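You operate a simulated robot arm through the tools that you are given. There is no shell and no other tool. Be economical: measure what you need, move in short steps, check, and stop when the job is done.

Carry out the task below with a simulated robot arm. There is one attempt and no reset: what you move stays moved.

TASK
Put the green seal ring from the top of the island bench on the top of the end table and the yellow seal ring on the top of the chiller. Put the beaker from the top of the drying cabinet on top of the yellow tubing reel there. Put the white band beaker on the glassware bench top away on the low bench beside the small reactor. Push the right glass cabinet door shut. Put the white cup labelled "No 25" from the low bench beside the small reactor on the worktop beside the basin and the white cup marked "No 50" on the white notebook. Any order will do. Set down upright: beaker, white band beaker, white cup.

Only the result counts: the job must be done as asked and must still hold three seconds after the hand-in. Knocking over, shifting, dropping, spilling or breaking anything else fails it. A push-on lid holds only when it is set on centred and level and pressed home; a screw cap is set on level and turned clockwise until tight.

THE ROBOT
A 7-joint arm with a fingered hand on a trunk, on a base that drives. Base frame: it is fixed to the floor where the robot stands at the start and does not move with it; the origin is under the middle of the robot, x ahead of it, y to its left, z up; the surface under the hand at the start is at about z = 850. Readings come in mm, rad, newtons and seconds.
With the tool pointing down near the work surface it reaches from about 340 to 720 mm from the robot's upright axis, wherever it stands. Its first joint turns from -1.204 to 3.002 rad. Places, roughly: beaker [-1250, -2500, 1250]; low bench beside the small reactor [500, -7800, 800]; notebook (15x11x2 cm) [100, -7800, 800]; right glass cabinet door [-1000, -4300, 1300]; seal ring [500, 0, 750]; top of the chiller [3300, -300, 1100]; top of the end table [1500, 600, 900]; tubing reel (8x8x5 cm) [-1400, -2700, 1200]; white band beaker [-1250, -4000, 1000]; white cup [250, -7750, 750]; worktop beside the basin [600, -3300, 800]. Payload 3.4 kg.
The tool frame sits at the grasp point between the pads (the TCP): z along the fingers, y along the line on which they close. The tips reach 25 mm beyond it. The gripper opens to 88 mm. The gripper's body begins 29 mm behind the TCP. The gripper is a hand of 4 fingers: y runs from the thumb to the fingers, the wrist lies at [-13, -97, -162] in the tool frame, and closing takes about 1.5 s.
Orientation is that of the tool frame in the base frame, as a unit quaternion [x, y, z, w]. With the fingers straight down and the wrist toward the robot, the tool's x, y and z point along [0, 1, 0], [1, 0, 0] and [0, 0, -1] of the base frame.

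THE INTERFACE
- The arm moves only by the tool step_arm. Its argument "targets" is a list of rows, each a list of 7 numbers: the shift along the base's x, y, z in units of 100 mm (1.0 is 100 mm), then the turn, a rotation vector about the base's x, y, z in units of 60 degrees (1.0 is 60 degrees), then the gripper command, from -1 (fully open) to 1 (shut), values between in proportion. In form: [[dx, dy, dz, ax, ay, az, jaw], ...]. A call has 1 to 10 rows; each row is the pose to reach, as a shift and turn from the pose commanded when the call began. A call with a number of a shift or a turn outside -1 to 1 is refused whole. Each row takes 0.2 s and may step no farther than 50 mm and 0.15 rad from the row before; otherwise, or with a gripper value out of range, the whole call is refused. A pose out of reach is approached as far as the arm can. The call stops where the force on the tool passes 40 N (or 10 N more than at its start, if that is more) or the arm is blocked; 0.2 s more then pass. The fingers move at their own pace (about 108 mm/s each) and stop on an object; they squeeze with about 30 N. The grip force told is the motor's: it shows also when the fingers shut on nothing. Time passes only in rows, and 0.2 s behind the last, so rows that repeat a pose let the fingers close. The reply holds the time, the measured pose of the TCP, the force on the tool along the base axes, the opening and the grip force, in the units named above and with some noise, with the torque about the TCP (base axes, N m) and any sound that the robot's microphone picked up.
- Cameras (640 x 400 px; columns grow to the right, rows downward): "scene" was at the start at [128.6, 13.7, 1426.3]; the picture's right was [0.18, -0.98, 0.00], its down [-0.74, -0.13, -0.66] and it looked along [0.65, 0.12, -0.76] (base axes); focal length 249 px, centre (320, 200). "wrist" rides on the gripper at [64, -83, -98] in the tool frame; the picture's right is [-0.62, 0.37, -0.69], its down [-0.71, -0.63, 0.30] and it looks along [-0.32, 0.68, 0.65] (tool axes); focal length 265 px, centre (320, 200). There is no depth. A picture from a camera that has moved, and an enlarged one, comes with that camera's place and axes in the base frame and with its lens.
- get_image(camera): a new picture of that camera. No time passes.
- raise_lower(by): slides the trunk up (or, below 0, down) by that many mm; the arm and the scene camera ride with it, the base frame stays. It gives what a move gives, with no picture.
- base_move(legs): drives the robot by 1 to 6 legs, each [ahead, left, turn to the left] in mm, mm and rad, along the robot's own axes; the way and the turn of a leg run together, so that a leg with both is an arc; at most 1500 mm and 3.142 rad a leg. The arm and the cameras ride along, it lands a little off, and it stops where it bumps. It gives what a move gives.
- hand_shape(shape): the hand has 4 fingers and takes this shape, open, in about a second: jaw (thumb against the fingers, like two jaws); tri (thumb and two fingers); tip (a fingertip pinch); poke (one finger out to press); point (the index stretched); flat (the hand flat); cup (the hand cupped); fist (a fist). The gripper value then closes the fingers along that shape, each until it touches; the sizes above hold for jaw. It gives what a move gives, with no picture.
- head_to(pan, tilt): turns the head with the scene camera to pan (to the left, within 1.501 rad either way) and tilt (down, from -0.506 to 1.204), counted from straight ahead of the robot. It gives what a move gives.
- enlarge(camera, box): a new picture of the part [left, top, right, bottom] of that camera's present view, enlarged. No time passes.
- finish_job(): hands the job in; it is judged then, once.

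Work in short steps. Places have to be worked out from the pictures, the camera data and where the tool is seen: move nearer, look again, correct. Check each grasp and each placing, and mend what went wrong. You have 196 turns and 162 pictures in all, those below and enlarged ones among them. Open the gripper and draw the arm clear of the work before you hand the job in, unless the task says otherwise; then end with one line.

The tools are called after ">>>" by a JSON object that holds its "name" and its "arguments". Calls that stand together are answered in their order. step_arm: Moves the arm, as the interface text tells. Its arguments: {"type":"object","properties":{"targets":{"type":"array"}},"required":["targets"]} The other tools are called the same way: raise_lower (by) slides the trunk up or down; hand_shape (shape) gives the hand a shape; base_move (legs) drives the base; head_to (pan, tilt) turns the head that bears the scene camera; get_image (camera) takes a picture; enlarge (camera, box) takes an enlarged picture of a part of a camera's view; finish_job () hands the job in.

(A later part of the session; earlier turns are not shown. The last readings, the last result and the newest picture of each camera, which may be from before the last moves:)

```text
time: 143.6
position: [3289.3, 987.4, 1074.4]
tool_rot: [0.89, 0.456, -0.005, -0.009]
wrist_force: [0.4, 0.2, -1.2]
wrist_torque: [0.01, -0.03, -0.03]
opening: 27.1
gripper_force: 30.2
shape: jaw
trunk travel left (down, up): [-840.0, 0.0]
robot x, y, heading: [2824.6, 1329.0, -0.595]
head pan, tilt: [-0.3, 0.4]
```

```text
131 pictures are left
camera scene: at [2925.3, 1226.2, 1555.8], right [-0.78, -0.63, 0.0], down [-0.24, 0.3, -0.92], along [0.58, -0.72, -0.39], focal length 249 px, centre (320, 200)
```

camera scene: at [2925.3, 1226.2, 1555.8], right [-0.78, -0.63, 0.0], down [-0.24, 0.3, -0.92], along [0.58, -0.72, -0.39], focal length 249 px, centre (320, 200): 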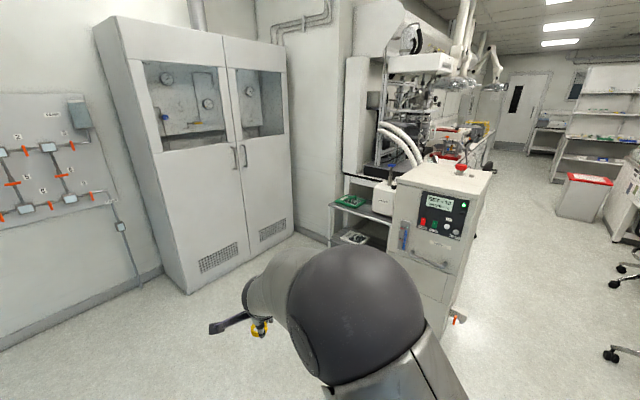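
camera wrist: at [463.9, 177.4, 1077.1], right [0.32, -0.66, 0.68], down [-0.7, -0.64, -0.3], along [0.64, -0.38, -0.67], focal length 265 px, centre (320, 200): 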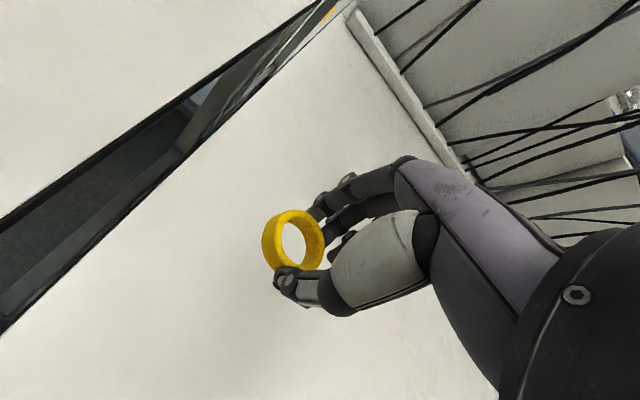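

Chiller top ≈ z 1085, x≈3030–3450, front edge y≈-137, with a red knob at ≈(3190,-547). I raise the arm, drive nearer, and look.

>>> {"name": "step_arm", "arguments": {"targets": [[0, 0, 0.5, 0, 0, 0, 1], [0, 0, 1.0, 0, 0, 0, 1]]}}

>>> {"name": "step_arm", "arguments": {"targets": [[0, 0, 0.4, 0, 0, 0, 1], [0, 0, 0.8, 0, 0, 0, 1]]}}

>>> {"name": "base_move", "arguments": {"legs": [[0, 0, -0.574], [700, 0, 0], [0, 0, -0.402]]}}

>>> {"name": "head_to", "arguments": {"pan": 0.1, "tilt": 0.6}}

>>> {"name": "get_image", "arguments": {"camera": "scene"}}

>>> {"name": "get_image", "arguments": {"camera": "wrist"}}

```text
time: 144.2
position: [3288.1, 988.5, 1174.5]
tool_rot: [0.889, 0.457, -0.005, -0.008]
wrist_force: [0.0, -0.5, -0.5]
wrist_torque: [-0.01, -0.01, 0.0]
opening: 27.1
gripper_force: 30.2
shape: jaw
trunk travel left (down, up): [-840.0, 0.0]
robot x, y, heading: [2823.6, 1328.9, -0.596]
head pan, tilt: [-0.3, 0.4]
```

```text
time: 144.8
position: [3289.5, 989.9, 1255.4]
tool_rot: [0.89, 0.456, -0.004, -0.009]
wrist_force: [-0.1, -0.2, -0.5]
wrist_torque: [-0.03, 0.02, 0.05]
opening: 27.0
gripper_force: 30.1
shape: jaw
trunk travel left (down, up): [-840.0, 0.0]
robot x, y, heading: [2823.7, 1327.9, -0.596]
head pan, tilt: [-0.3, 0.4]
```

```text
time: 151.4
position: [3081.2, 98.1, 1255.9]
tool_rot: [1.0, -0.015, 0.0, -0.01]
wrist_force: [-0.4, -0.5, 0.7]
wrist_torque: [-0.01, 0.0, 0.0]
opening: 27.1
gripper_force: 29.9
shape: jaw
trunk travel left (down, up): [-840.0, 0.0]
robot x, y, heading: [3099.8, 676.1, -1.568]
head pan, tilt: [-0.3, 0.4]
```

```text
time: 152.3
position: [3081.7, 97.0, 1254.6]
tool_rot: [1.0, -0.015, 0.0, -0.01]
wrist_force: [-0.7, -0.1, -0.6]
wrist_torque: [0.04, 0.01, 0.02]
opening: 26.7
gripper_force: 30.1
shape: jaw
trunk travel left (down, up): [-840.0, 0.0]
robot x, y, heading: [3099.4, 671.8, -1.566]
head pan, tilt: [0.099, 0.6]
```

```text
130 pictures are left
camera scene: at [3110.5, 534.7, 1537.7], right [-1.0, -0.1, 0.0], down [-0.06, 0.56, -0.83], along [0.08, -0.82, -0.56], focal length 249 px, centre (320, 200)
```

scene: 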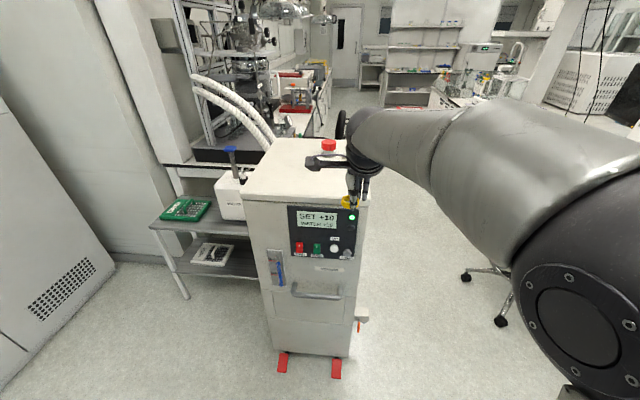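

```text
129 pictures are left
camera wrist: at [3147.7, 177.0, 1355.2], right [-0.63, -0.36, 0.69], down [-0.7, 0.66, -0.29], along [-0.34, -0.66, -0.67], focal length 265 px, centre (320, 200)
```

wrist: 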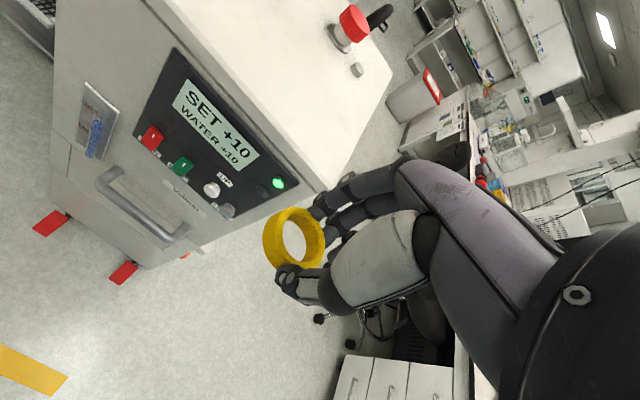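

Chiller top z≈1108, x 3025–3418, front edge y≈-85. I drive to bring the TCP to about (3258,-210), well clear of the red knob.

>>> {"name": "base_move", "arguments": {"legs": [[0, 176, 0], [305, 0, 0]]}}

>>> {"name": "get_image", "arguments": {"camera": "wrist"}}

```text
time: 155.5
position: [3262.3, -209.5, 1254.3]
tool_rot: [1.0, -0.014, 0.0, -0.008]
wrist_force: [-0.4, 0.0, 0.3]
wrist_torque: [-0.03, -0.01, -0.01]
opening: 27.2
gripper_force: 30.0
shape: jaw
trunk travel left (down, up): [-840.0, 0.0]
robot x, y, heading: [3274.7, 364.9, -1.57]
head pan, tilt: [0.099, 0.6]
```

```text
128 pictures are left
camera wrist: at [3327.6, -130.6, 1355.3], right [-0.63, -0.36, 0.69], down [-0.7, 0.66, -0.29], along [-0.34, -0.66, -0.67], focal length 265 px, centre (320, 200)
```

wrist: 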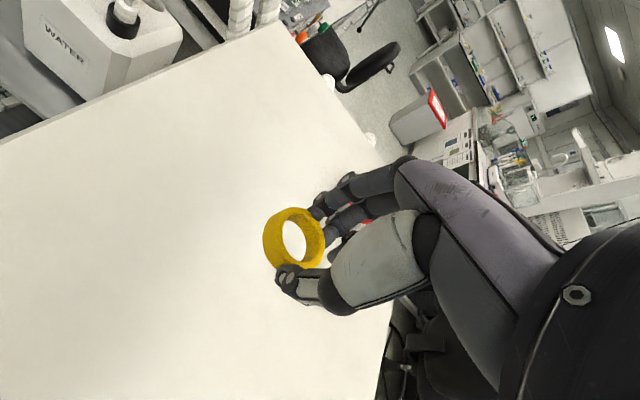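

Open clear top below. Descend 100 mm then creep to contact.

>>> {"name": "step_arm", "arguments": {"targets": [[0, 0, -0.4, 0, 0, 0, 1], [0, 0, -0.8, 0, 0, 0, 1], [0, 0, -1.0, 0, 0, 0, 1], [0, 0, -1.0, 0, 0, 0, 1]]}}

>>> {"name": "raise_lower", "arguments": {"by": -15}}

```text
time: 156.5
position: [3260.4, -208.3, 1153.1]
tool_rot: [1.0, -0.014, 0.0, -0.008]
wrist_force: [0.3, -0.5, -1.0]
wrist_torque: [0.01, 0.02, 0.03]
opening: 27.0
gripper_force: 30.0
shape: jaw
trunk travel left (down, up): [-840.0, 0.0]
robot x, y, heading: [3276.4, 366.6, -1.569]
head pan, tilt: [0.099, 0.6]
```

```text
time: 157.1
position: [3260.1, -209.8, 1150.1]
tool_rot: [1.0, -0.015, 0.004, 0.006]
wrist_force: [-1.1, 9.2, 14.2]
wrist_torque: [0.17, 0.0, -0.01]
opening: 27.9
gripper_force: 29.6
shape: jaw
trunk travel left (down, up): [-825.0, 15.0]
robot x, y, heading: [3280.0, 367.9, -1.569]
head pan, tilt: [0.099, 0.6]
stopped: the force on the tool passed its limit at 42 N (the readings are from after the stop); the commanded pose is now the measured one
```

Contact reached (top ≈1122). I unload 2 mm and open, then raise.

>>> {"name": "raise_lower", "arguments": {"by": 2}}

>>> {"name": "step_arm", "arguments": {"targets": [[0, 0, 0, 0, 0, 0, 0.1], [0, 0, 0, 0, 0, 0, -0.15], [0, 0, 0, 0, 0, 0, -0.3], [0, 0, 0, 0, 0, 0, -0.3]]}}

>>> {"name": "step_arm", "arguments": {"targets": [[0, 0, 0.3, 0, 0, 0, -0.3], [0, 0, 0.7, 0, 0, 0, -0.3], [0, 0, 1.0, 0, 0, 0, -0.3]]}}

>>> {"name": "get_image", "arguments": {"camera": "wrist"}}

```text
time: 157.6
position: [3260.6, -208.7, 1151.3]
tool_rot: [1.0, -0.013, 0.003, 0.004]
wrist_force: [-1.4, 5.7, 10.3]
wrist_torque: [0.03, -0.02, 0.01]
opening: 27.9
gripper_force: 30.0
shape: jaw
trunk travel left (down, up): [-827.0, 13.0]
robot x, y, heading: [3274.9, 364.8, -1.569]
head pan, tilt: [0.099, 0.6]
```

```text
time: 158.6
position: [3261.2, -212.1, 1150.9]
tool_rot: [1.0, -0.014, 0.003, 0.005]
wrist_force: [-1.2, -5.2, 16.2]
wrist_torque: [0.19, -0.01, 0.02]
opening: 50.7
gripper_force: 0.1
shape: jaw
trunk travel left (down, up): [-827.0, 13.0]
robot x, y, heading: [3281.3, 365.7, -1.567]
head pan, tilt: [0.099, 0.6]
```

```text
time: 159.4
position: [3260.8, -212.4, 1248.3]
tool_rot: [1.0, -0.014, 0.003, 0.002]
wrist_force: [-0.2, -0.8, 0.4]
wrist_torque: [-0.02, 0.01, 0.01]
opening: 57.1
gripper_force: 0.0
shape: jaw
trunk travel left (down, up): [-827.0, 13.0]
robot x, y, heading: [3278.9, 363.6, -1.572]
head pan, tilt: [0.099, 0.6]
```

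```text
127 pictures are left
camera wrist: at [3325.4, -131.1, 1347.2], right [-0.63, -0.35, 0.69], down [-0.69, 0.65, -0.31], along [-0.34, -0.68, -0.65], focal length 265 px, centre (320, 200)
```

wrist: 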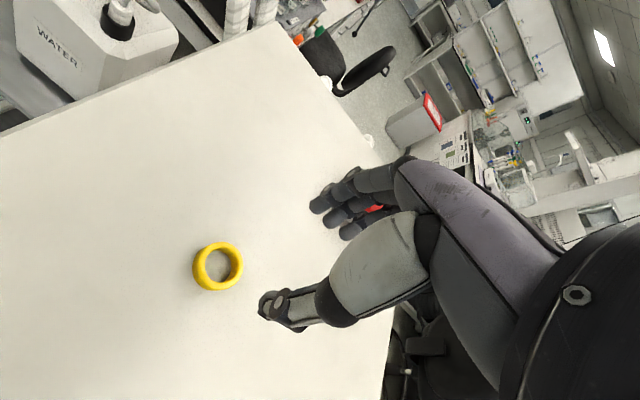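

Yellow ring placed flat on the chiller. Drive back along the known route toward the main corridor.

>>> {"name": "base_move", "arguments": {"legs": [[-560, 0, 0], [0, 0, -2.203], [1500, 0, 0], [80, 0, 0], [0, 0, 0.632], [1500, 0, 0]]}}

```text
time: 184.2
position: [-14.0, 1937.1, 1248.6]
tool_rot: [-0.693, 0.721, 0.0, -0.004]
wrist_force: [0.0, 0.9, -0.4]
wrist_torque: [0.03, -0.02, 0.0]
opening: 57.0
gripper_force: 0.0
shape: jaw
trunk travel left (down, up): [-827.0, 13.0]
robot x, y, heading: [563.8, 1913.2, 3.133]
head pan, tilt: [0.099, 0.6]
```

Continue into the corridor heading −y, stopping near y≈-1300 to look.

>>> {"name": "base_move", "arguments": {"legs": [[0, 0, 0.891], [1286, 0, 0], [0, 0, 0.688], [1500, 0, 0], [700, 0, 0]]}}

>>> {"name": "head_to", "arguments": {"pan": -0.7, "tilt": 0.3}}

>>> {"name": "get_image", "arguments": {"camera": "scene"}}

>>> {"name": "head_to", "arguments": {"pan": 0.2, "tilt": 0.3}}

>>> {"name": "get_image", "arguments": {"camera": "scene"}}

```text
time: 205.2
position: [-430.3, -1825.7, 1249.1]
tool_rot: [0.999, -0.042, 0.003, 0.004]
wrist_force: [0.4, -0.3, 0.1]
wrist_torque: [0.03, 0.01, 0.0]
opening: 57.0
gripper_force: 0.1
shape: jaw
trunk travel left (down, up): [-827.0, 13.0]
robot x, y, heading: [-380.6, -1254.2, -1.625]
head pan, tilt: [0.099, 0.6]
```

```text
time: 206.4
position: [-428.6, -1827.6, 1247.8]
tool_rot: [0.999, -0.041, 0.003, 0.002]
wrist_force: [0.1, -0.2, -0.1]
wrist_torque: [0.0, 0.03, -0.02]
opening: 57.0
gripper_force: 0.0
shape: jaw
trunk travel left (down, up): [-827.0, 13.0]
robot x, y, heading: [-382.3, -1252.3, -1.623]
head pan, tilt: [-0.7, 0.3]
```

```text
126 pictures are left
camera scene: at [-444.5, -1370.7, 1552.3], right [-0.73, 0.68, 0.0], down [0.2, 0.22, -0.96], along [-0.65, -0.7, -0.3], focal length 249 px, centre (320, 200)
```

scene: 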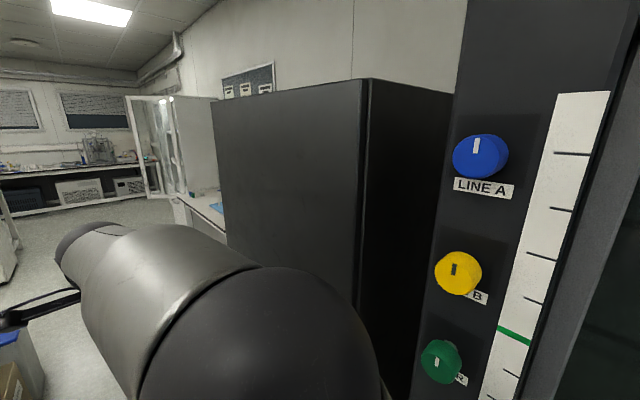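

```text
time: 207.6
position: [-429.5, -1827.7, 1248.9]
tool_rot: [0.999, -0.041, 0.004, 0.003]
wrist_force: [0.6, -0.4, 0.4]
wrist_torque: [-0.02, -0.05, -0.01]
opening: 56.8
gripper_force: 0.1
shape: jaw
trunk travel left (down, up): [-827.0, 13.0]
robot x, y, heading: [-379.5, -1253.3, -1.623]
head pan, tilt: [0.201, 0.3]
```

```text
125 pictures are left
camera scene: at [-367.1, -1394.7, 1552.4], right [-0.99, -0.15, 0.0], down [-0.04, 0.29, -0.96], along [0.14, -0.94, -0.3], focal length 249 px, centre (320, 200)
```

scene: 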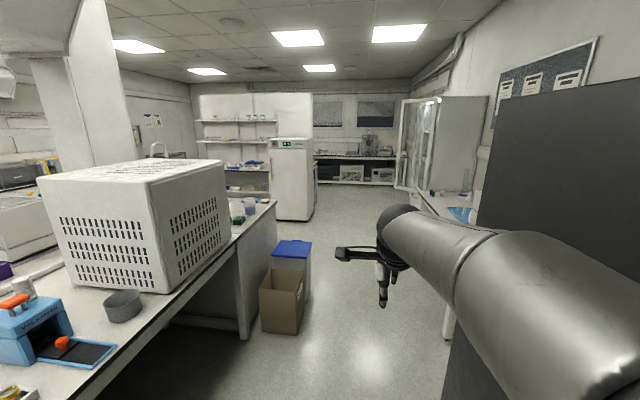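

The black cabinet hides the drying cabinet. I drive on to y≈-2350 staying mid-corridor and look to the right.

>>> {"name": "base_move", "arguments": {"legs": [[0, 0, 0.1], [1150, 0, 0]]}}

>>> {"name": "head_to", "arguments": {"pan": -1.3, "tilt": 0.5}}

>>> {"name": "get_image", "arguments": {"camera": "scene"}}

```text
time: 214.0
position: [-315.7, -2980.9, 1248.2]
tool_rot: [1.0, 0.009, 0.003, 0.003]
wrist_force: [-0.3, 0.4, -1.4]
wrist_torque: [0.02, 0.02, 0.0]
opening: 57.1
gripper_force: 0.0
shape: jaw
trunk travel left (down, up): [-827.0, 13.0]
robot x, y, heading: [-322.2, -2405.3, -1.524]
head pan, tilt: [0.201, 0.3]
```

```text
time: 215.6
position: [-316.0, -2980.7, 1248.9]
tool_rot: [1.0, 0.008, 0.004, 0.003]
wrist_force: [0.1, 0.2, -0.7]
wrist_torque: [0.01, -0.02, 0.01]
opening: 57.1
gripper_force: 0.0
shape: jaw
trunk travel left (down, up): [-827.0, 13.0]
robot x, y, heading: [-323.0, -2404.6, -1.527]
head pan, tilt: [-1.3, 0.499]
```

```text
124 pictures are left
camera scene: at [-406.4, -2482.3, 1534.0], right [-0.31, 0.95, 0.0], down [0.45, 0.15, -0.88], along [-0.83, -0.28, -0.48], focal length 249 px, centre (320, 200)
```

scene: 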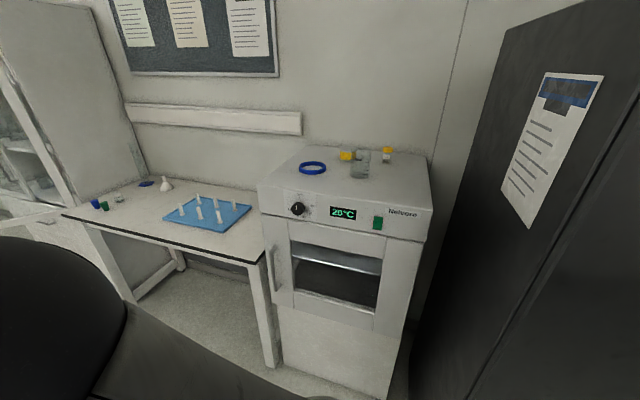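

Drying cabinet found with beaker and yellow items on top. Zoom in on it and on the glassware bench.

>>> {"name": "enlarge", "arguments": {"camera": "scene", "box": [280, 120, 440, 220]}}

>>> {"name": "enlarge", "arguments": {"camera": "scene", "box": [60, 140, 260, 265]}}

```text
4.00 times, centred on (360, 170) of scene
camera zoom: at [-406.4, -2482.3, 1534.0], right [-0.31, 0.95, 0.0], down [0.45, 0.15, -0.88], along [-0.83, -0.28, -0.48], focal length 995 px, centre (160, 320)
```

zoom: 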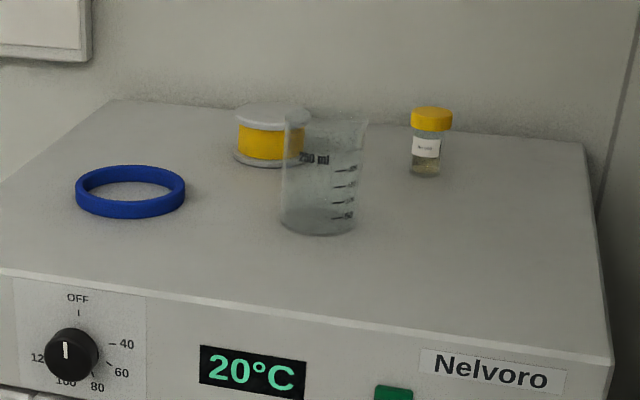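

```text
3.20 times, centred on (160, 202) of scene
camera zoom: at [-406.4, -2482.3, 1534.0], right [-0.31, 0.95, 0.0], down [0.45, 0.15, -0.88], along [-0.83, -0.28, -0.48], focal length 796 px, centre (832, 192)
```

zoom: 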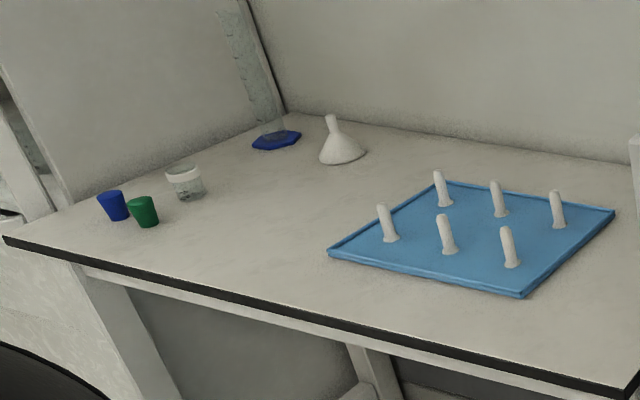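

Beaker at ≈(-1185,-2602), reel ≈(-1316,-2675), cabinet front x≈-1010. I raise the arm, turn to face the cabinet and slide over, then look.

>>> {"name": "step_arm", "arguments": {"targets": [[0, 0.4, 0.4, 0, 0, 0, -1], [0, 0.8, 0.8, 0, 0, 0, -1]]}}

>>> {"name": "base_move", "arguments": {"legs": [[0, 0, -1.615], [0, 230, 0]]}}

>>> {"name": "head_to", "arguments": {"pan": 0.3, "tilt": 0.6}}

>>> {"name": "get_image", "arguments": {"camera": "scene"}}

>>> {"name": "get_image", "arguments": {"camera": "wrist"}}

```text
refused: row 1 steps farther than a row can; nothing moved
```

```text
time: 221.2
position: [-893.6, -2633.6, 1248.6]
tool_rot: [0.71, -0.704, 0.0, 0.004]
wrist_force: [0.1, 0.2, -0.3]
wrist_torque: [0.01, 0.02, -0.02]
opening: 56.9
gripper_force: 0.1
shape: jaw
trunk travel left (down, up): [-827.0, 13.0]
robot x, y, heading: [-317.4, -2632.9, -3.107]
head pan, tilt: [-1.3, 0.499]
```

```text
time: 222.8
position: [-892.5, -2634.2, 1247.9]
tool_rot: [0.71, -0.704, 0.001, 0.005]
wrist_force: [0.1, -0.1, -1.4]
wrist_torque: [0.02, -0.03, -0.02]
opening: 56.8
gripper_force: 0.1
shape: jaw
trunk travel left (down, up): [-827.0, 13.0]
robot x, y, heading: [-315.0, -2636.8, -3.102]
head pan, tilt: [0.3, 0.6]
```

```text
121 pictures are left
camera scene: at [-447.7, -2664.2, 1524.9], right [-0.33, 0.94, 0.0], down [0.53, 0.19, -0.83], along [-0.78, -0.27, -0.56], focal length 249 px, centre (320, 200)
```

scene: 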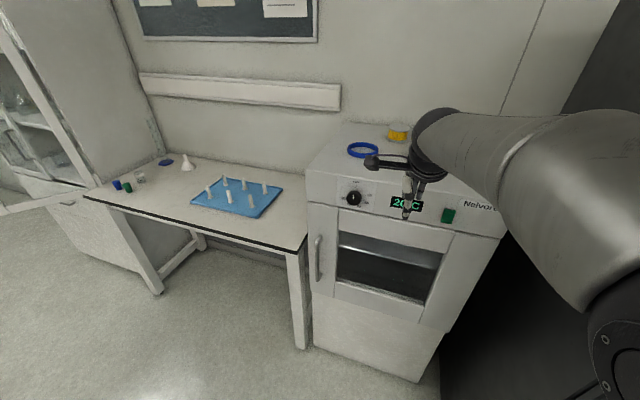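

```text
120 pictures are left
camera wrist: at [-809.6, -2698.5, 1347.3], right [-0.37, 0.62, 0.69], down [0.62, 0.72, -0.31], along [-0.69, 0.32, -0.65], focal length 265 px, centre (320, 200)
```

wrist: 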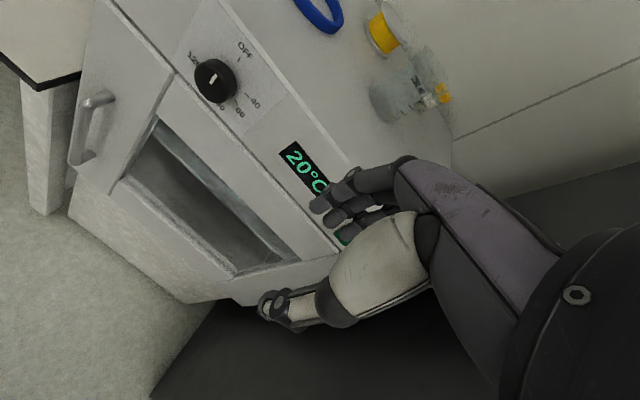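

Triangulated: beaker ≈(-1240,-2611), cabinet top ≈1190, reel ≈(-1345,-2680). Raise the arm 100 mm, advance 200 mm, open the hand, look.

>>> {"name": "step_arm", "arguments": {"targets": [[0, 0, 0.4, 0, 0, 0, -1], [0, 0, 0.8, 0, 0, 0, -1], [0, 0, 1.0, 0, 0, 0, -1]]}}

>>> {"name": "base_move", "arguments": {"legs": [[200, 0, -0.035]]}}

>>> {"name": "head_to", "arguments": {"pan": 0.25, "tilt": 0.55}}

>>> {"name": "get_image", "arguments": {"camera": "wrist"}}

>>> {"name": "get_image", "arguments": {"camera": "scene"}}

```text
time: 223.6
position: [-893.6, -2635.2, 1349.1]
tool_rot: [0.71, -0.704, 0.002, 0.004]
wrist_force: [-0.2, -0.8, 0.0]
wrist_torque: [-0.03, 0.0, 0.01]
opening: 87.8
gripper_force: 0.0
shape: jaw
trunk travel left (down, up): [-827.0, 13.0]
robot x, y, heading: [-318.7, -2634.4, -3.107]
head pan, tilt: [0.3, 0.6]
```

```text
time: 225.2
position: [-1092.3, -2618.2, 1348.2]
tool_rot: [-0.696, 0.718, -0.001, -0.004]
wrist_force: [0.6, 0.0, 0.6]
wrist_torque: [0.02, 0.01, -0.02]
opening: 87.7
gripper_force: 0.0
shape: jaw
trunk travel left (down, up): [-827.0, 13.0]
robot x, y, heading: [-515.0, -2635.1, -3.139]
head pan, tilt: [0.3, 0.6]
```

```text
time: 225.8
position: [-1092.1, -2618.7, 1348.0]
tool_rot: [-0.696, 0.718, -0.001, -0.004]
wrist_force: [0.0, -0.5, 0.3]
wrist_torque: [-0.02, 0.0, -0.03]
opening: 87.6
gripper_force: 0.2
shape: jaw
trunk travel left (down, up): [-827.0, 13.0]
robot x, y, heading: [-515.2, -2632.8, -3.145]
head pan, tilt: [0.25, 0.55]
```

```text
119 pictures are left
camera wrist: at [-1011.0, -2685.9, 1447.2], right [-0.35, 0.63, 0.69], down [0.65, 0.69, -0.31], along [-0.68, 0.34, -0.65], focal length 265 px, centre (320, 200)
```

wrist: 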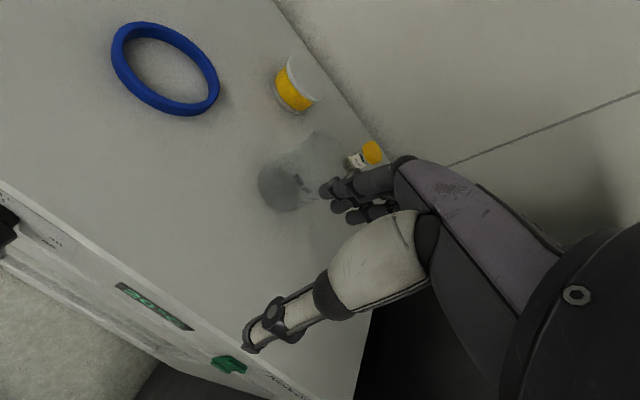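

```text
118 pictures are left
camera scene: at [-651.4, -2659.2, 1529.3], right [-0.25, 0.97, 0.0], down [0.51, 0.13, -0.85], along [-0.83, -0.21, -0.52], focal length 249 px, centre (320, 200)
```

scene: 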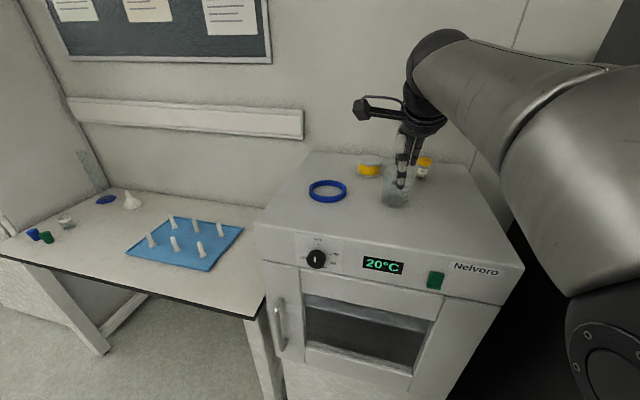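

Beaker ≈(-1238,-2611), reel ≈(-1385,-2684). I advance 146 mm so the hand is above the beaker, then look.

>>> {"name": "base_move", "arguments": {"legs": [[146, -6, 0]]}}

>>> {"name": "head_to", "arguments": {"pan": 0.1, "tilt": 0.55}}

>>> {"name": "get_image", "arguments": {"camera": "wrist"}}

>>> {"name": "get_image", "arguments": {"camera": "scene"}}

```text
time: 227.2
position: [-1238.4, -2613.6, 1350.3]
tool_rot: [-0.697, 0.717, 0.0, -0.004]
wrist_force: [-0.2, -0.4, -0.4]
wrist_torque: [0.02, 0.04, -0.02]
opening: 87.6
gripper_force: 0.0
shape: jaw
trunk travel left (down, up): [-827.0, 13.0]
robot x, y, heading: [-662.1, -2631.7, -3.14]
head pan, tilt: [0.25, 0.55]
```

```text
time: 227.9
position: [-1240.5, -2613.3, 1349.2]
tool_rot: [-0.696, 0.718, -0.001, -0.004]
wrist_force: [-0.5, -0.7, 0.1]
wrist_torque: [-0.01, -0.04, 0.01]
opening: 87.8
gripper_force: 0.0
shape: jaw
trunk travel left (down, up): [-827.0, 13.0]
robot x, y, heading: [-666.3, -2625.9, -3.144]
head pan, tilt: [0.099, 0.55]
```

```text
117 pictures are left
camera wrist: at [-1158.1, -2680.1, 1447.4], right [-0.35, 0.63, 0.69], down [0.65, 0.69, -0.31], along [-0.68, 0.34, -0.65], focal length 265 px, centre (320, 200)
```

wrist: 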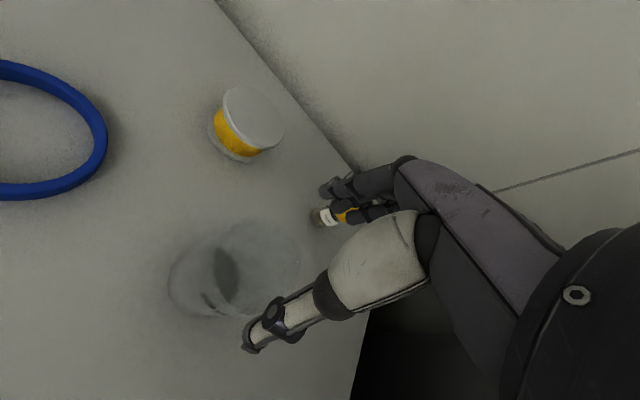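

```text
116 pictures are left
camera scene: at [-800.9, -2640.1, 1529.3], right [-0.1, 0.99, 0.0], down [0.52, 0.05, -0.85], along [-0.85, -0.09, -0.52], focal length 249 px, centre (320, 200)
```

scene: 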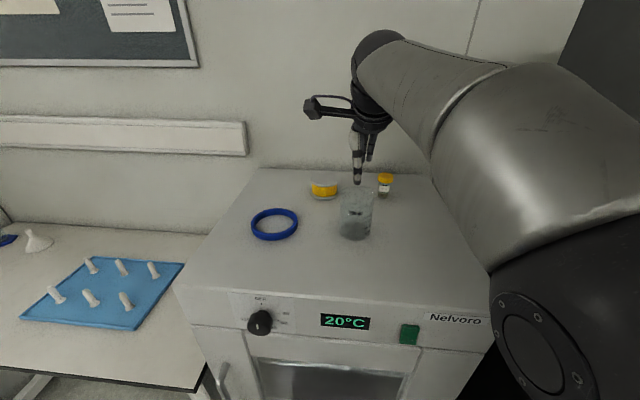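

Beaker axis ≈(-1235,-2614), rim z≈1288. I centre over it and descend 45 mm, then check.

>>> {"name": "step_arm", "arguments": {"targets": [[0.04, -0.01, -0.2, 0, 0, 0, -1], [0.04, -0.01, -0.45, 0, 0, 0, -1]]}}

>>> {"name": "get_image", "arguments": {"camera": "wrist"}}

>>> {"name": "enlarge", "arguments": {"camera": "scene", "box": [280, 110, 440, 260]}}

```text
time: 228.5
position: [-1235.9, -2613.3, 1303.4]
tool_rot: [-0.697, 0.718, 0.0, -0.004]
wrist_force: [-0.2, 0.4, 0.2]
wrist_torque: [-0.01, 0.03, 0.01]
opening: 87.8
gripper_force: 0.1
shape: jaw
trunk travel left (down, up): [-827.0, 13.0]
robot x, y, heading: [-664.8, -2632.6, -3.137]
head pan, tilt: [0.099, 0.55]
```

```text
115 pictures are left
camera wrist: at [-1153.3, -2680.0, 1401.9], right [-0.35, 0.64, 0.69], down [0.65, 0.69, -0.31], along [-0.68, 0.34, -0.65], focal length 265 px, centre (320, 200)
```

wrist: 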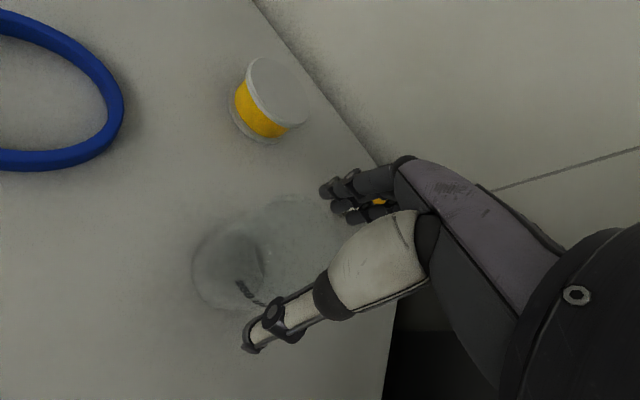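

```text
2.67 times, centred on (360, 185) of scene
camera zoom: at [-800.7, -2640.1, 1529.4], right [-0.1, 0.99, 0.0], down [0.52, 0.05, -0.85], along [-0.85, -0.09, -0.52], focal length 663 px, centre (213, 240)
```

zoom: 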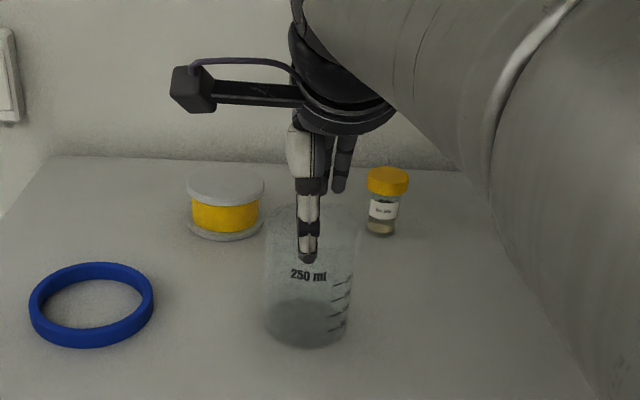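

Thumb and fingers straddle the rim. Descend 33 mm more.

>>> {"name": "step_arm", "arguments": {"targets": [[0.02, 0.01, -0.15, 0, 0, 0, -1], [0.02, 0.01, -0.33, 0, 0, 0, -1]]}}

>>> {"name": "enlarge", "arguments": {"camera": "scene", "box": [280, 110, 440, 260]}}

>>> {"name": "get_image", "arguments": {"camera": "wrist"}}

```text
time: 229.1
position: [-1234.3, -2612.5, 1271.2]
tool_rot: [-0.696, 0.718, 0.0, -0.004]
wrist_force: [-0.7, 0.0, 0.9]
wrist_torque: [0.01, 0.04, 0.02]
opening: 88.0
gripper_force: 0.1
shape: jaw
trunk travel left (down, up): [-827.0, 13.0]
robot x, y, heading: [-664.2, -2634.7, -3.139]
head pan, tilt: [0.099, 0.55]
```

```text
2.67 times, centred on (360, 185) of scene
camera zoom: at [-800.8, -2640.3, 1529.4], right [-0.1, 0.99, 0.0], down [0.52, 0.05, -0.85], along [-0.85, -0.09, -0.52], focal length 663 px, centre (213, 240)
```

zoom: 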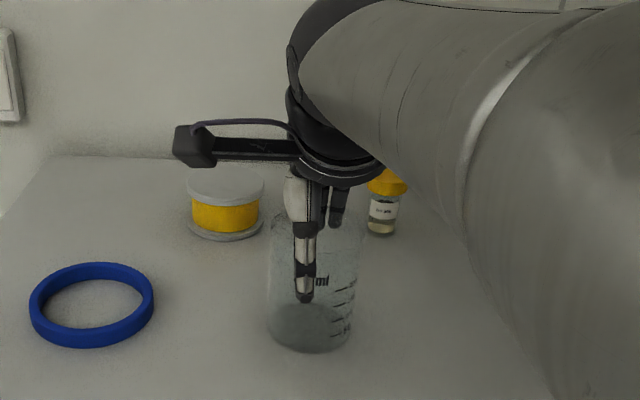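

```text
112 pictures are left
camera wrist: at [-1152.6, -2679.9, 1369.4], right [-0.35, 0.64, 0.69], down [0.65, 0.69, -0.31], along [-0.68, 0.34, -0.65], focal length 265 px, centre (320, 200)
```

wrist: 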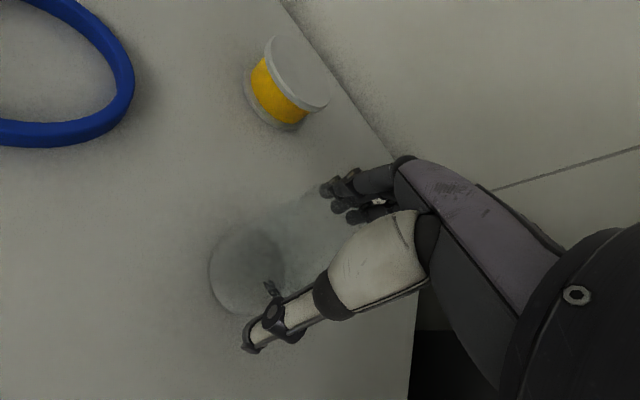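

Close the fingers on the beaker.

>>> {"name": "step_arm", "arguments": {"targets": [[0, 0, 0, 0, 0, 0, -0.7], [0, 0, 0, 0, 0, 0, -0.4], [0, 0, 0, 0, 0, 0, 0], [0, 0, 0, 0, 0, 0, 0.5], [0, 0, 0, 0, 0, 0, 1], [0, 0, 0, 0, 0, 0, 1], [0, 0, 0, 0, 0, 0, 1]]}}

>>> {"name": "get_image", "arguments": {"camera": "wrist"}}

```text
time: 230.7
position: [-1234.4, -2612.2, 1271.2]
tool_rot: [-0.696, 0.718, -0.002, -0.004]
wrist_force: [-0.3, -0.3, -0.2]
wrist_torque: [0.01, -0.02, 0.01]
opening: 58.4
gripper_force: 29.7
shape: jaw
trunk travel left (down, up): [-827.0, 13.0]
robot x, y, heading: [-663.3, -2627.4, -3.145]
head pan, tilt: [0.099, 0.55]
```

```text
111 pictures are left
camera wrist: at [-1152.4, -2679.6, 1369.6], right [-0.35, 0.63, 0.69], down [0.65, 0.69, -0.31], along [-0.68, 0.34, -0.65], focal length 265 px, centre (320, 200)
```

wrist: 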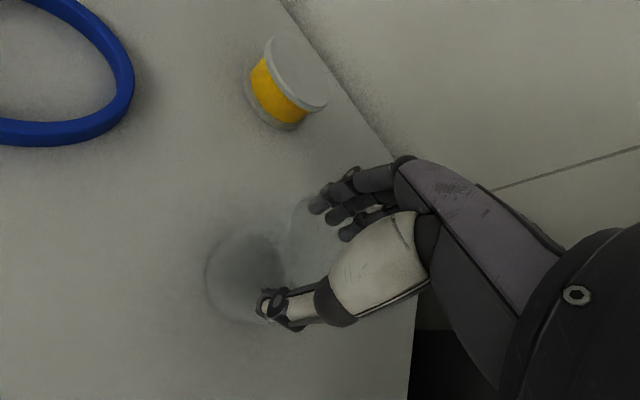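

Gripped (58 mm). Lift in steps to clear the reel height.

>>> {"name": "step_arm", "arguments": {"targets": [[0, 0, 0.25, 0, 0, 0, 1], [0, 0, 0.5, 0, 0, 0, 1], [0, 0, 0.75, 0, 0, 0, 1], [0, 0, 0.9, 0, 0, 0, 1]]}}

>>> {"name": "get_image", "arguments": {"camera": "scene"}}

>>> {"name": "get_image", "arguments": {"camera": "wrist"}}

```text
time: 231.7
position: [-1234.1, -2614.8, 1360.5]
tool_rot: [-0.697, 0.717, -0.001, -0.003]
wrist_force: [0.3, -0.2, -1.3]
wrist_torque: [-0.01, 0.02, 0.03]
opening: 58.3
gripper_force: 30.2
shape: jaw
trunk travel left (down, up): [-827.0, 13.0]
robot x, y, heading: [-663.5, -2630.3, -3.142]
head pan, tilt: [0.099, 0.55]
```

```text
110 pictures are left
camera scene: at [-800.4, -2639.9, 1529.4], right [-0.1, 0.99, 0.0], down [0.52, 0.05, -0.85], along [-0.85, -0.09, -0.52], focal length 249 px, centre (320, 200)
```

scene: 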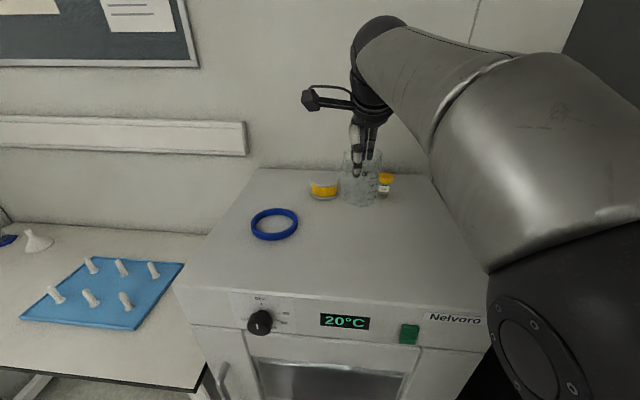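

```text
109 pictures are left
camera wrist: at [-1152.3, -2681.3, 1459.6], right [-0.35, 0.63, 0.69], down [0.65, 0.69, -0.31], along [-0.68, 0.34, -0.65], focal length 265 px, centre (320, 200)
```

wrist: 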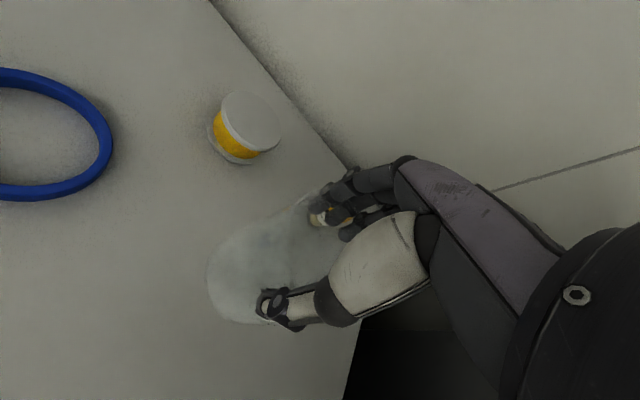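

Beaker held, bottom ≈1281, centre ≈ TCP+(6,2). Reel centre ≈(-1376,-2686). I move over it with the arm in two moves.

>>> {"name": "step_arm", "arguments": {"targets": [[-0.4, -0.2, 0, 0, 0, 0, 1], [-0.8, -0.4, 0, 0, 0, 0, 1], [-1.0, -0.5, 0, 0, 0, 0, 1]]}}

>>> {"name": "step_arm", "arguments": {"targets": [[-0.2, -0.1, 0, 0, 0, 0, 1], [-0.48, -0.23, 0, 0, 0, 0, 1]]}}

>>> {"name": "get_image", "arguments": {"camera": "scene"}}

>>> {"name": "get_image", "arguments": {"camera": "wrist"}}

```text
time: 232.5
position: [-1287.5, -2644.5, 1347.1]
tool_rot: [-0.696, 0.718, 0.001, -0.005]
wrist_force: [0.8, 0.1, -1.4]
wrist_torque: [-0.03, 0.0, 0.0]
opening: 57.9
gripper_force: 29.7
shape: jaw
out of reach, approached as far as the arm can: row 2, 3
trunk travel left (down, up): [-827.0, 13.0]
robot x, y, heading: [-659.3, -2631.6, -3.136]
head pan, tilt: [0.099, 0.55]
```

```text
time: 233.1
position: [-1298.3, -2648.5, 1334.4]
tool_rot: [-0.697, 0.717, 0.0, -0.004]
wrist_force: [0.8, -0.4, -0.6]
wrist_torque: [0.03, 0.02, 0.02]
opening: 58.0
gripper_force: 29.9
shape: jaw
out of reach, approached as far as the arm can: row 1, 2
trunk travel left (down, up): [-827.0, 13.0]
robot x, y, heading: [-661.9, -2632.7, -3.141]
head pan, tilt: [0.099, 0.55]
```

```text
108 pictures are left
camera scene: at [-801.2, -2640.0, 1529.3], right [-0.1, 0.99, 0.0], down [0.52, 0.05, -0.85], along [-0.85, -0.09, -0.52], focal length 249 px, centre (320, 200)
```

scene: 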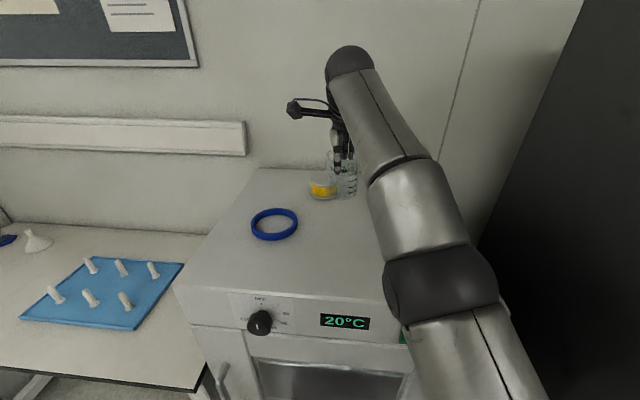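

```text
107 pictures are left
camera wrist: at [-1217.3, -2716.3, 1433.0], right [-0.35, 0.63, 0.69], down [0.65, 0.69, -0.31], along [-0.68, 0.34, -0.65], focal length 265 px, centre (320, 200)
```

wrist: 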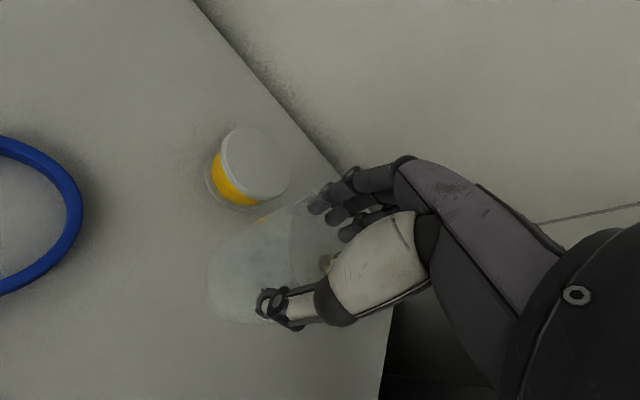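

Reach falls ~85 mm short. I look down at the gap between base and cabinet to see how much nearer I can drive.

>>> {"name": "head_to", "arguments": {"pan": 0.3, "tilt": 1.2}}

>>> {"name": "get_image", "arguments": {"camera": "scene"}}

```text
time: 234.1
position: [-1297.6, -2649.9, 1335.0]
tool_rot: [-0.697, 0.717, -0.002, -0.004]
wrist_force: [0.5, 0.4, 0.1]
wrist_torque: [0.0, -0.02, -0.04]
opening: 58.2
gripper_force: 30.4
shape: jaw
trunk travel left (down, up): [-827.0, 13.0]
robot x, y, heading: [-664.1, -2632.8, -3.139]
head pan, tilt: [0.3, 1.201]
```

```text
106 pictures are left
camera scene: at [-764.8, -2647.7, 1480.3], right [-0.3, 0.96, 0.0], down [0.89, 0.28, -0.36], along [-0.35, -0.11, -0.93], focal length 249 px, centre (320, 200)
```

scene: 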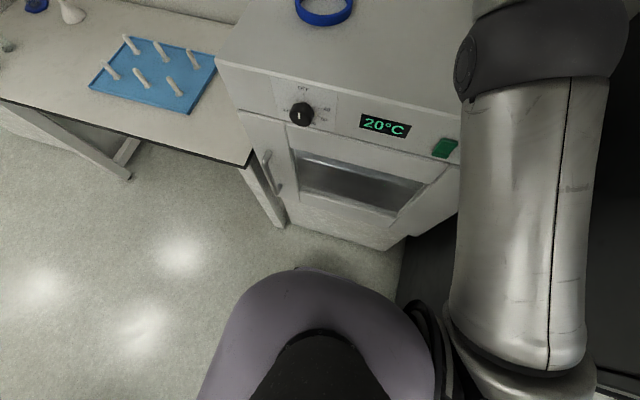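

Base front is low and clears the cabinet's lower body (≈-1100). I raise the trunk 13 mm and advance the base 85 mm with 38 mm left.

>>> {"name": "raise_lower", "arguments": {"by": 13}}

>>> {"name": "base_move", "arguments": {"legs": [[50, 36, 0]]}}

>>> {"name": "get_image", "arguments": {"camera": "scene"}}

>>> {"name": "get_image", "arguments": {"camera": "wrist"}}

```text
time: 234.8
position: [-1297.3, -2648.7, 1347.6]
tool_rot: [-0.696, 0.718, 0.0, -0.004]
wrist_force: [0.6, -0.8, -1.7]
wrist_torque: [-0.03, 0.0, 0.03]
opening: 57.8
gripper_force: 29.9
shape: jaw
trunk travel left (down, up): [-840.0, 0.0]
robot x, y, heading: [-661.3, -2627.8, -3.144]
head pan, tilt: [0.3, 1.201]
```

```text
time: 235.7
position: [-1346.0, -2684.6, 1348.4]
tool_rot: [-0.697, 0.717, -0.001, -0.004]
wrist_force: [-0.7, 0.5, -1.3]
wrist_torque: [-0.03, 0.0, 0.0]
opening: 58.0
gripper_force: 30.2
shape: jaw
trunk travel left (down, up): [-840.0, 0.0]
robot x, y, heading: [-712.6, -2668.6, -3.146]
head pan, tilt: [0.3, 1.201]
```

```text
105 pictures are left
camera scene: at [-812.9, -2683.4, 1493.1], right [-0.3, 0.96, 0.0], down [0.89, 0.28, -0.36], along [-0.35, -0.11, -0.93], focal length 249 px, centre (320, 200)
```

scene: 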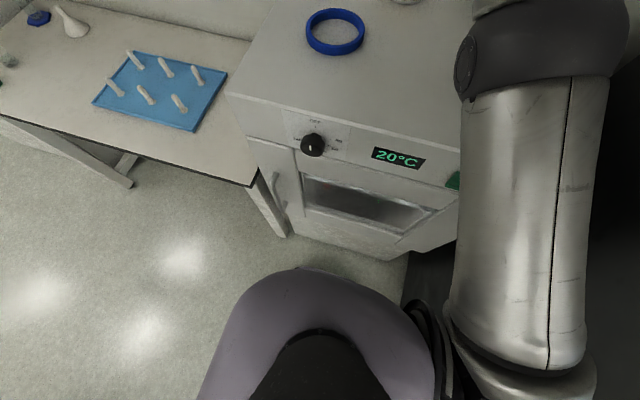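

```text
104 pictures are left
camera wrist: at [-1265.0, -2751.7, 1446.5], right [-0.35, 0.64, 0.69], down [0.65, 0.69, -0.31], along [-0.68, 0.34, -0.65], focal length 265 px, centre (320, 200)
```

wrist: 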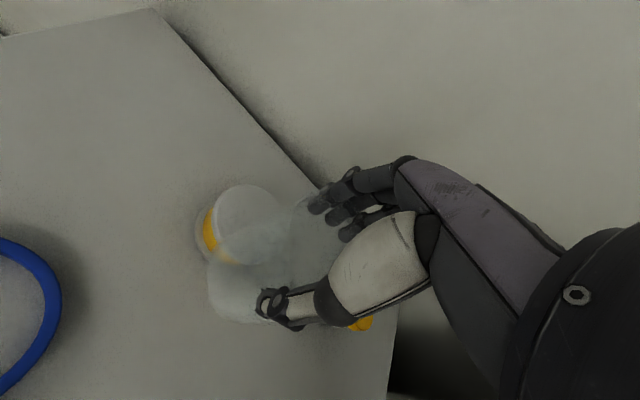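

Still ~100 mm gap at the base. Beaker centre ≈(-1341,-2683), reel ≈(-1383,-2692); I advance 40 mm, left 9 mm.

>>> {"name": "base_move", "arguments": {"legs": [[40, 8, 0]]}}

>>> {"name": "head_to", "arguments": {"pan": 0.1, "tilt": 0.5}}

>>> {"name": "get_image", "arguments": {"camera": "wrist"}}

>>> {"name": "enlarge", "arguments": {"camera": "scene", "box": [240, 100, 440, 260]}}

```text
time: 236.6
position: [-1386.3, -2692.0, 1349.4]
tool_rot: [-0.697, 0.717, 0.001, -0.005]
wrist_force: [0.4, 0.1, -0.8]
wrist_torque: [0.0, -0.01, -0.06]
opening: 57.8
gripper_force: 29.5
shape: jaw
trunk travel left (down, up): [-840.0, 0.0]
robot x, y, heading: [-752.3, -2671.2, -3.138]
head pan, tilt: [0.3, 1.201]
```

```text
time: 237.7
position: [-1387.1, -2692.9, 1348.4]
tool_rot: [-0.697, 0.717, 0.0, -0.004]
wrist_force: [-0.2, -0.7, -0.6]
wrist_torque: [-0.01, 0.02, -0.02]
opening: 58.1
gripper_force: 30.0
shape: jaw
trunk travel left (down, up): [-840.0, 0.0]
robot x, y, heading: [-752.9, -2674.0, -3.145]
head pan, tilt: [0.099, 0.499]
```

```text
103 pictures are left
camera wrist: at [-1306.1, -2759.9, 1446.5], right [-0.35, 0.64, 0.69], down [0.65, 0.69, -0.31], along [-0.68, 0.34, -0.65], focal length 265 px, centre (320, 200)
```

wrist: 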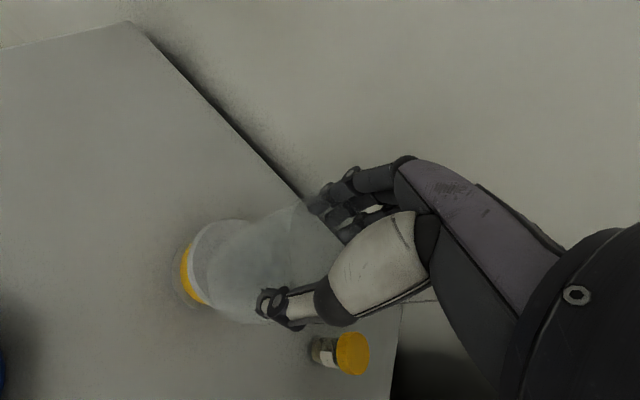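

```text
2.50 times, centred on (340, 180) of scene
camera zoom: at [-891.2, -2684.1, 1546.6], right [-0.1, 0.99, 0.0], down [0.48, 0.05, -0.88], along [-0.87, -0.09, -0.48], focal length 622 px, centre (270, 250)
```

zoom: 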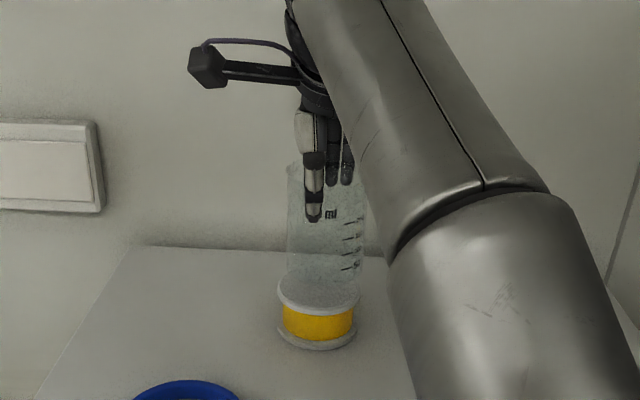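

Beaker nearly centred over the reel; I shift (−3,−5) and lower slowly until contact.

>>> {"name": "step_arm", "arguments": {"targets": [[-0.03, -0.05, 0, 0, 0, 0, 1], [-0.03, -0.05, -0.1, 0, 0, 0, 1], [-0.03, -0.05, -0.18, 0, 0, 0, 1], [-0.03, -0.05, -0.18, 0, 0, 0, 1]]}}

>>> {"name": "enlarge", "arguments": {"camera": "scene", "box": [280, 140, 400, 240]}}

```text
time: 238.7
position: [-1391.0, -2699.3, 1328.2]
tool_rot: [-0.696, 0.718, 0.0, -0.005]
wrist_force: [0.2, 1.0, -0.9]
wrist_torque: [-0.05, 0.03, 0.02]
opening: 57.8
gripper_force: 30.4
shape: jaw
out of reach, approached as far as the arm can: row 1
trunk travel left (down, up): [-840.0, 0.0]
robot x, y, heading: [-752.1, -2678.7, -3.141]
head pan, tilt: [0.099, 0.499]
```

```text
4.00 times, centred on (340, 190) of scene
camera zoom: at [-891.5, -2684.0, 1546.7], right [-0.1, 0.99, 0.0], down [0.48, 0.05, -0.88], along [-0.87, -0.09, -0.48], focal length 995 px, centre (240, 240)
```

zoom: 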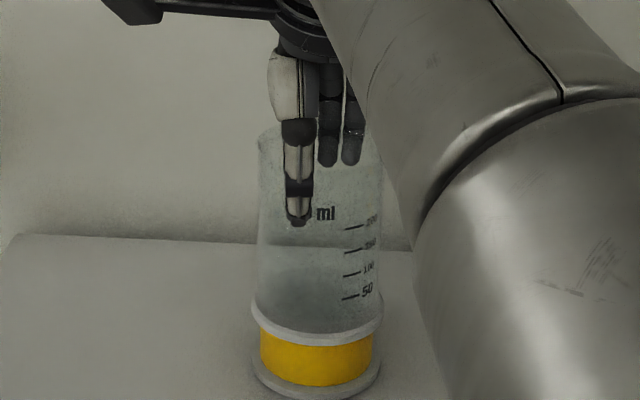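

Laterally aligned. Shift −5 mm x and lower slowly.

>>> {"name": "step_arm", "arguments": {"targets": [[-0.05, 0.0, -0.03, 0, 0, 0, 1], [-0.05, 0, -0.06, 0, 0, 0, 1], [-0.05, 0, -0.09, 0, 0, 0, 1], [-0.05, 0, -0.12, 0, 0, 0, 1], [-0.05, 0, -0.12, 0, 0, 0, 1]]}}

>>> {"name": "enlarge", "arguments": {"camera": "scene", "box": [280, 140, 400, 240]}}

```text
time: 239.9
position: [-1395.3, -2698.2, 1319.1]
tool_rot: [-0.697, 0.717, 0.001, -0.005]
wrist_force: [0.3, 0.3, 0.5]
wrist_torque: [-0.03, 0.07, 0.0]
opening: 57.8
gripper_force: 29.5
shape: jaw
trunk travel left (down, up): [-840.0, 0.0]
robot x, y, heading: [-755.8, -2674.0, -3.141]
head pan, tilt: [0.099, 0.499]
```

```text
4.00 times, centred on (340, 190) of scene
camera zoom: at [-890.8, -2683.8, 1546.8], right [-0.1, 0.99, 0.0], down [0.48, 0.05, -0.88], along [-0.87, -0.09, -0.48], focal length 995 px, centre (240, 240)
```

zoom: 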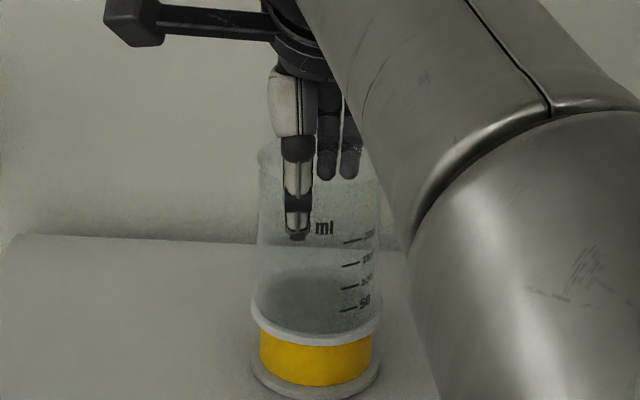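

Nearly touching. Lower another few mm, watching force.

>>> {"name": "step_arm", "arguments": {"targets": [[0, 0, -0.02, 0, 0, 0, 1], [0, 0, -0.04, 0, 0, 0, 1], [0, 0, -0.04, 0, 0, 0, 1]]}}

```text
time: 240.7
position: [-1393.4, -2698.2, 1317.6]
tool_rot: [-0.697, 0.717, 0.002, -0.008]
wrist_force: [-4.8, -0.9, 16.3]
wrist_torque: [0.02, 0.16, -0.02]
opening: 57.6
gripper_force: 29.6
shape: jaw
trunk travel left (down, up): [-840.0, 0.0]
robot x, y, heading: [-752.9, -2674.9, -3.14]
head pan, tilt: [0.099, 0.499]
```

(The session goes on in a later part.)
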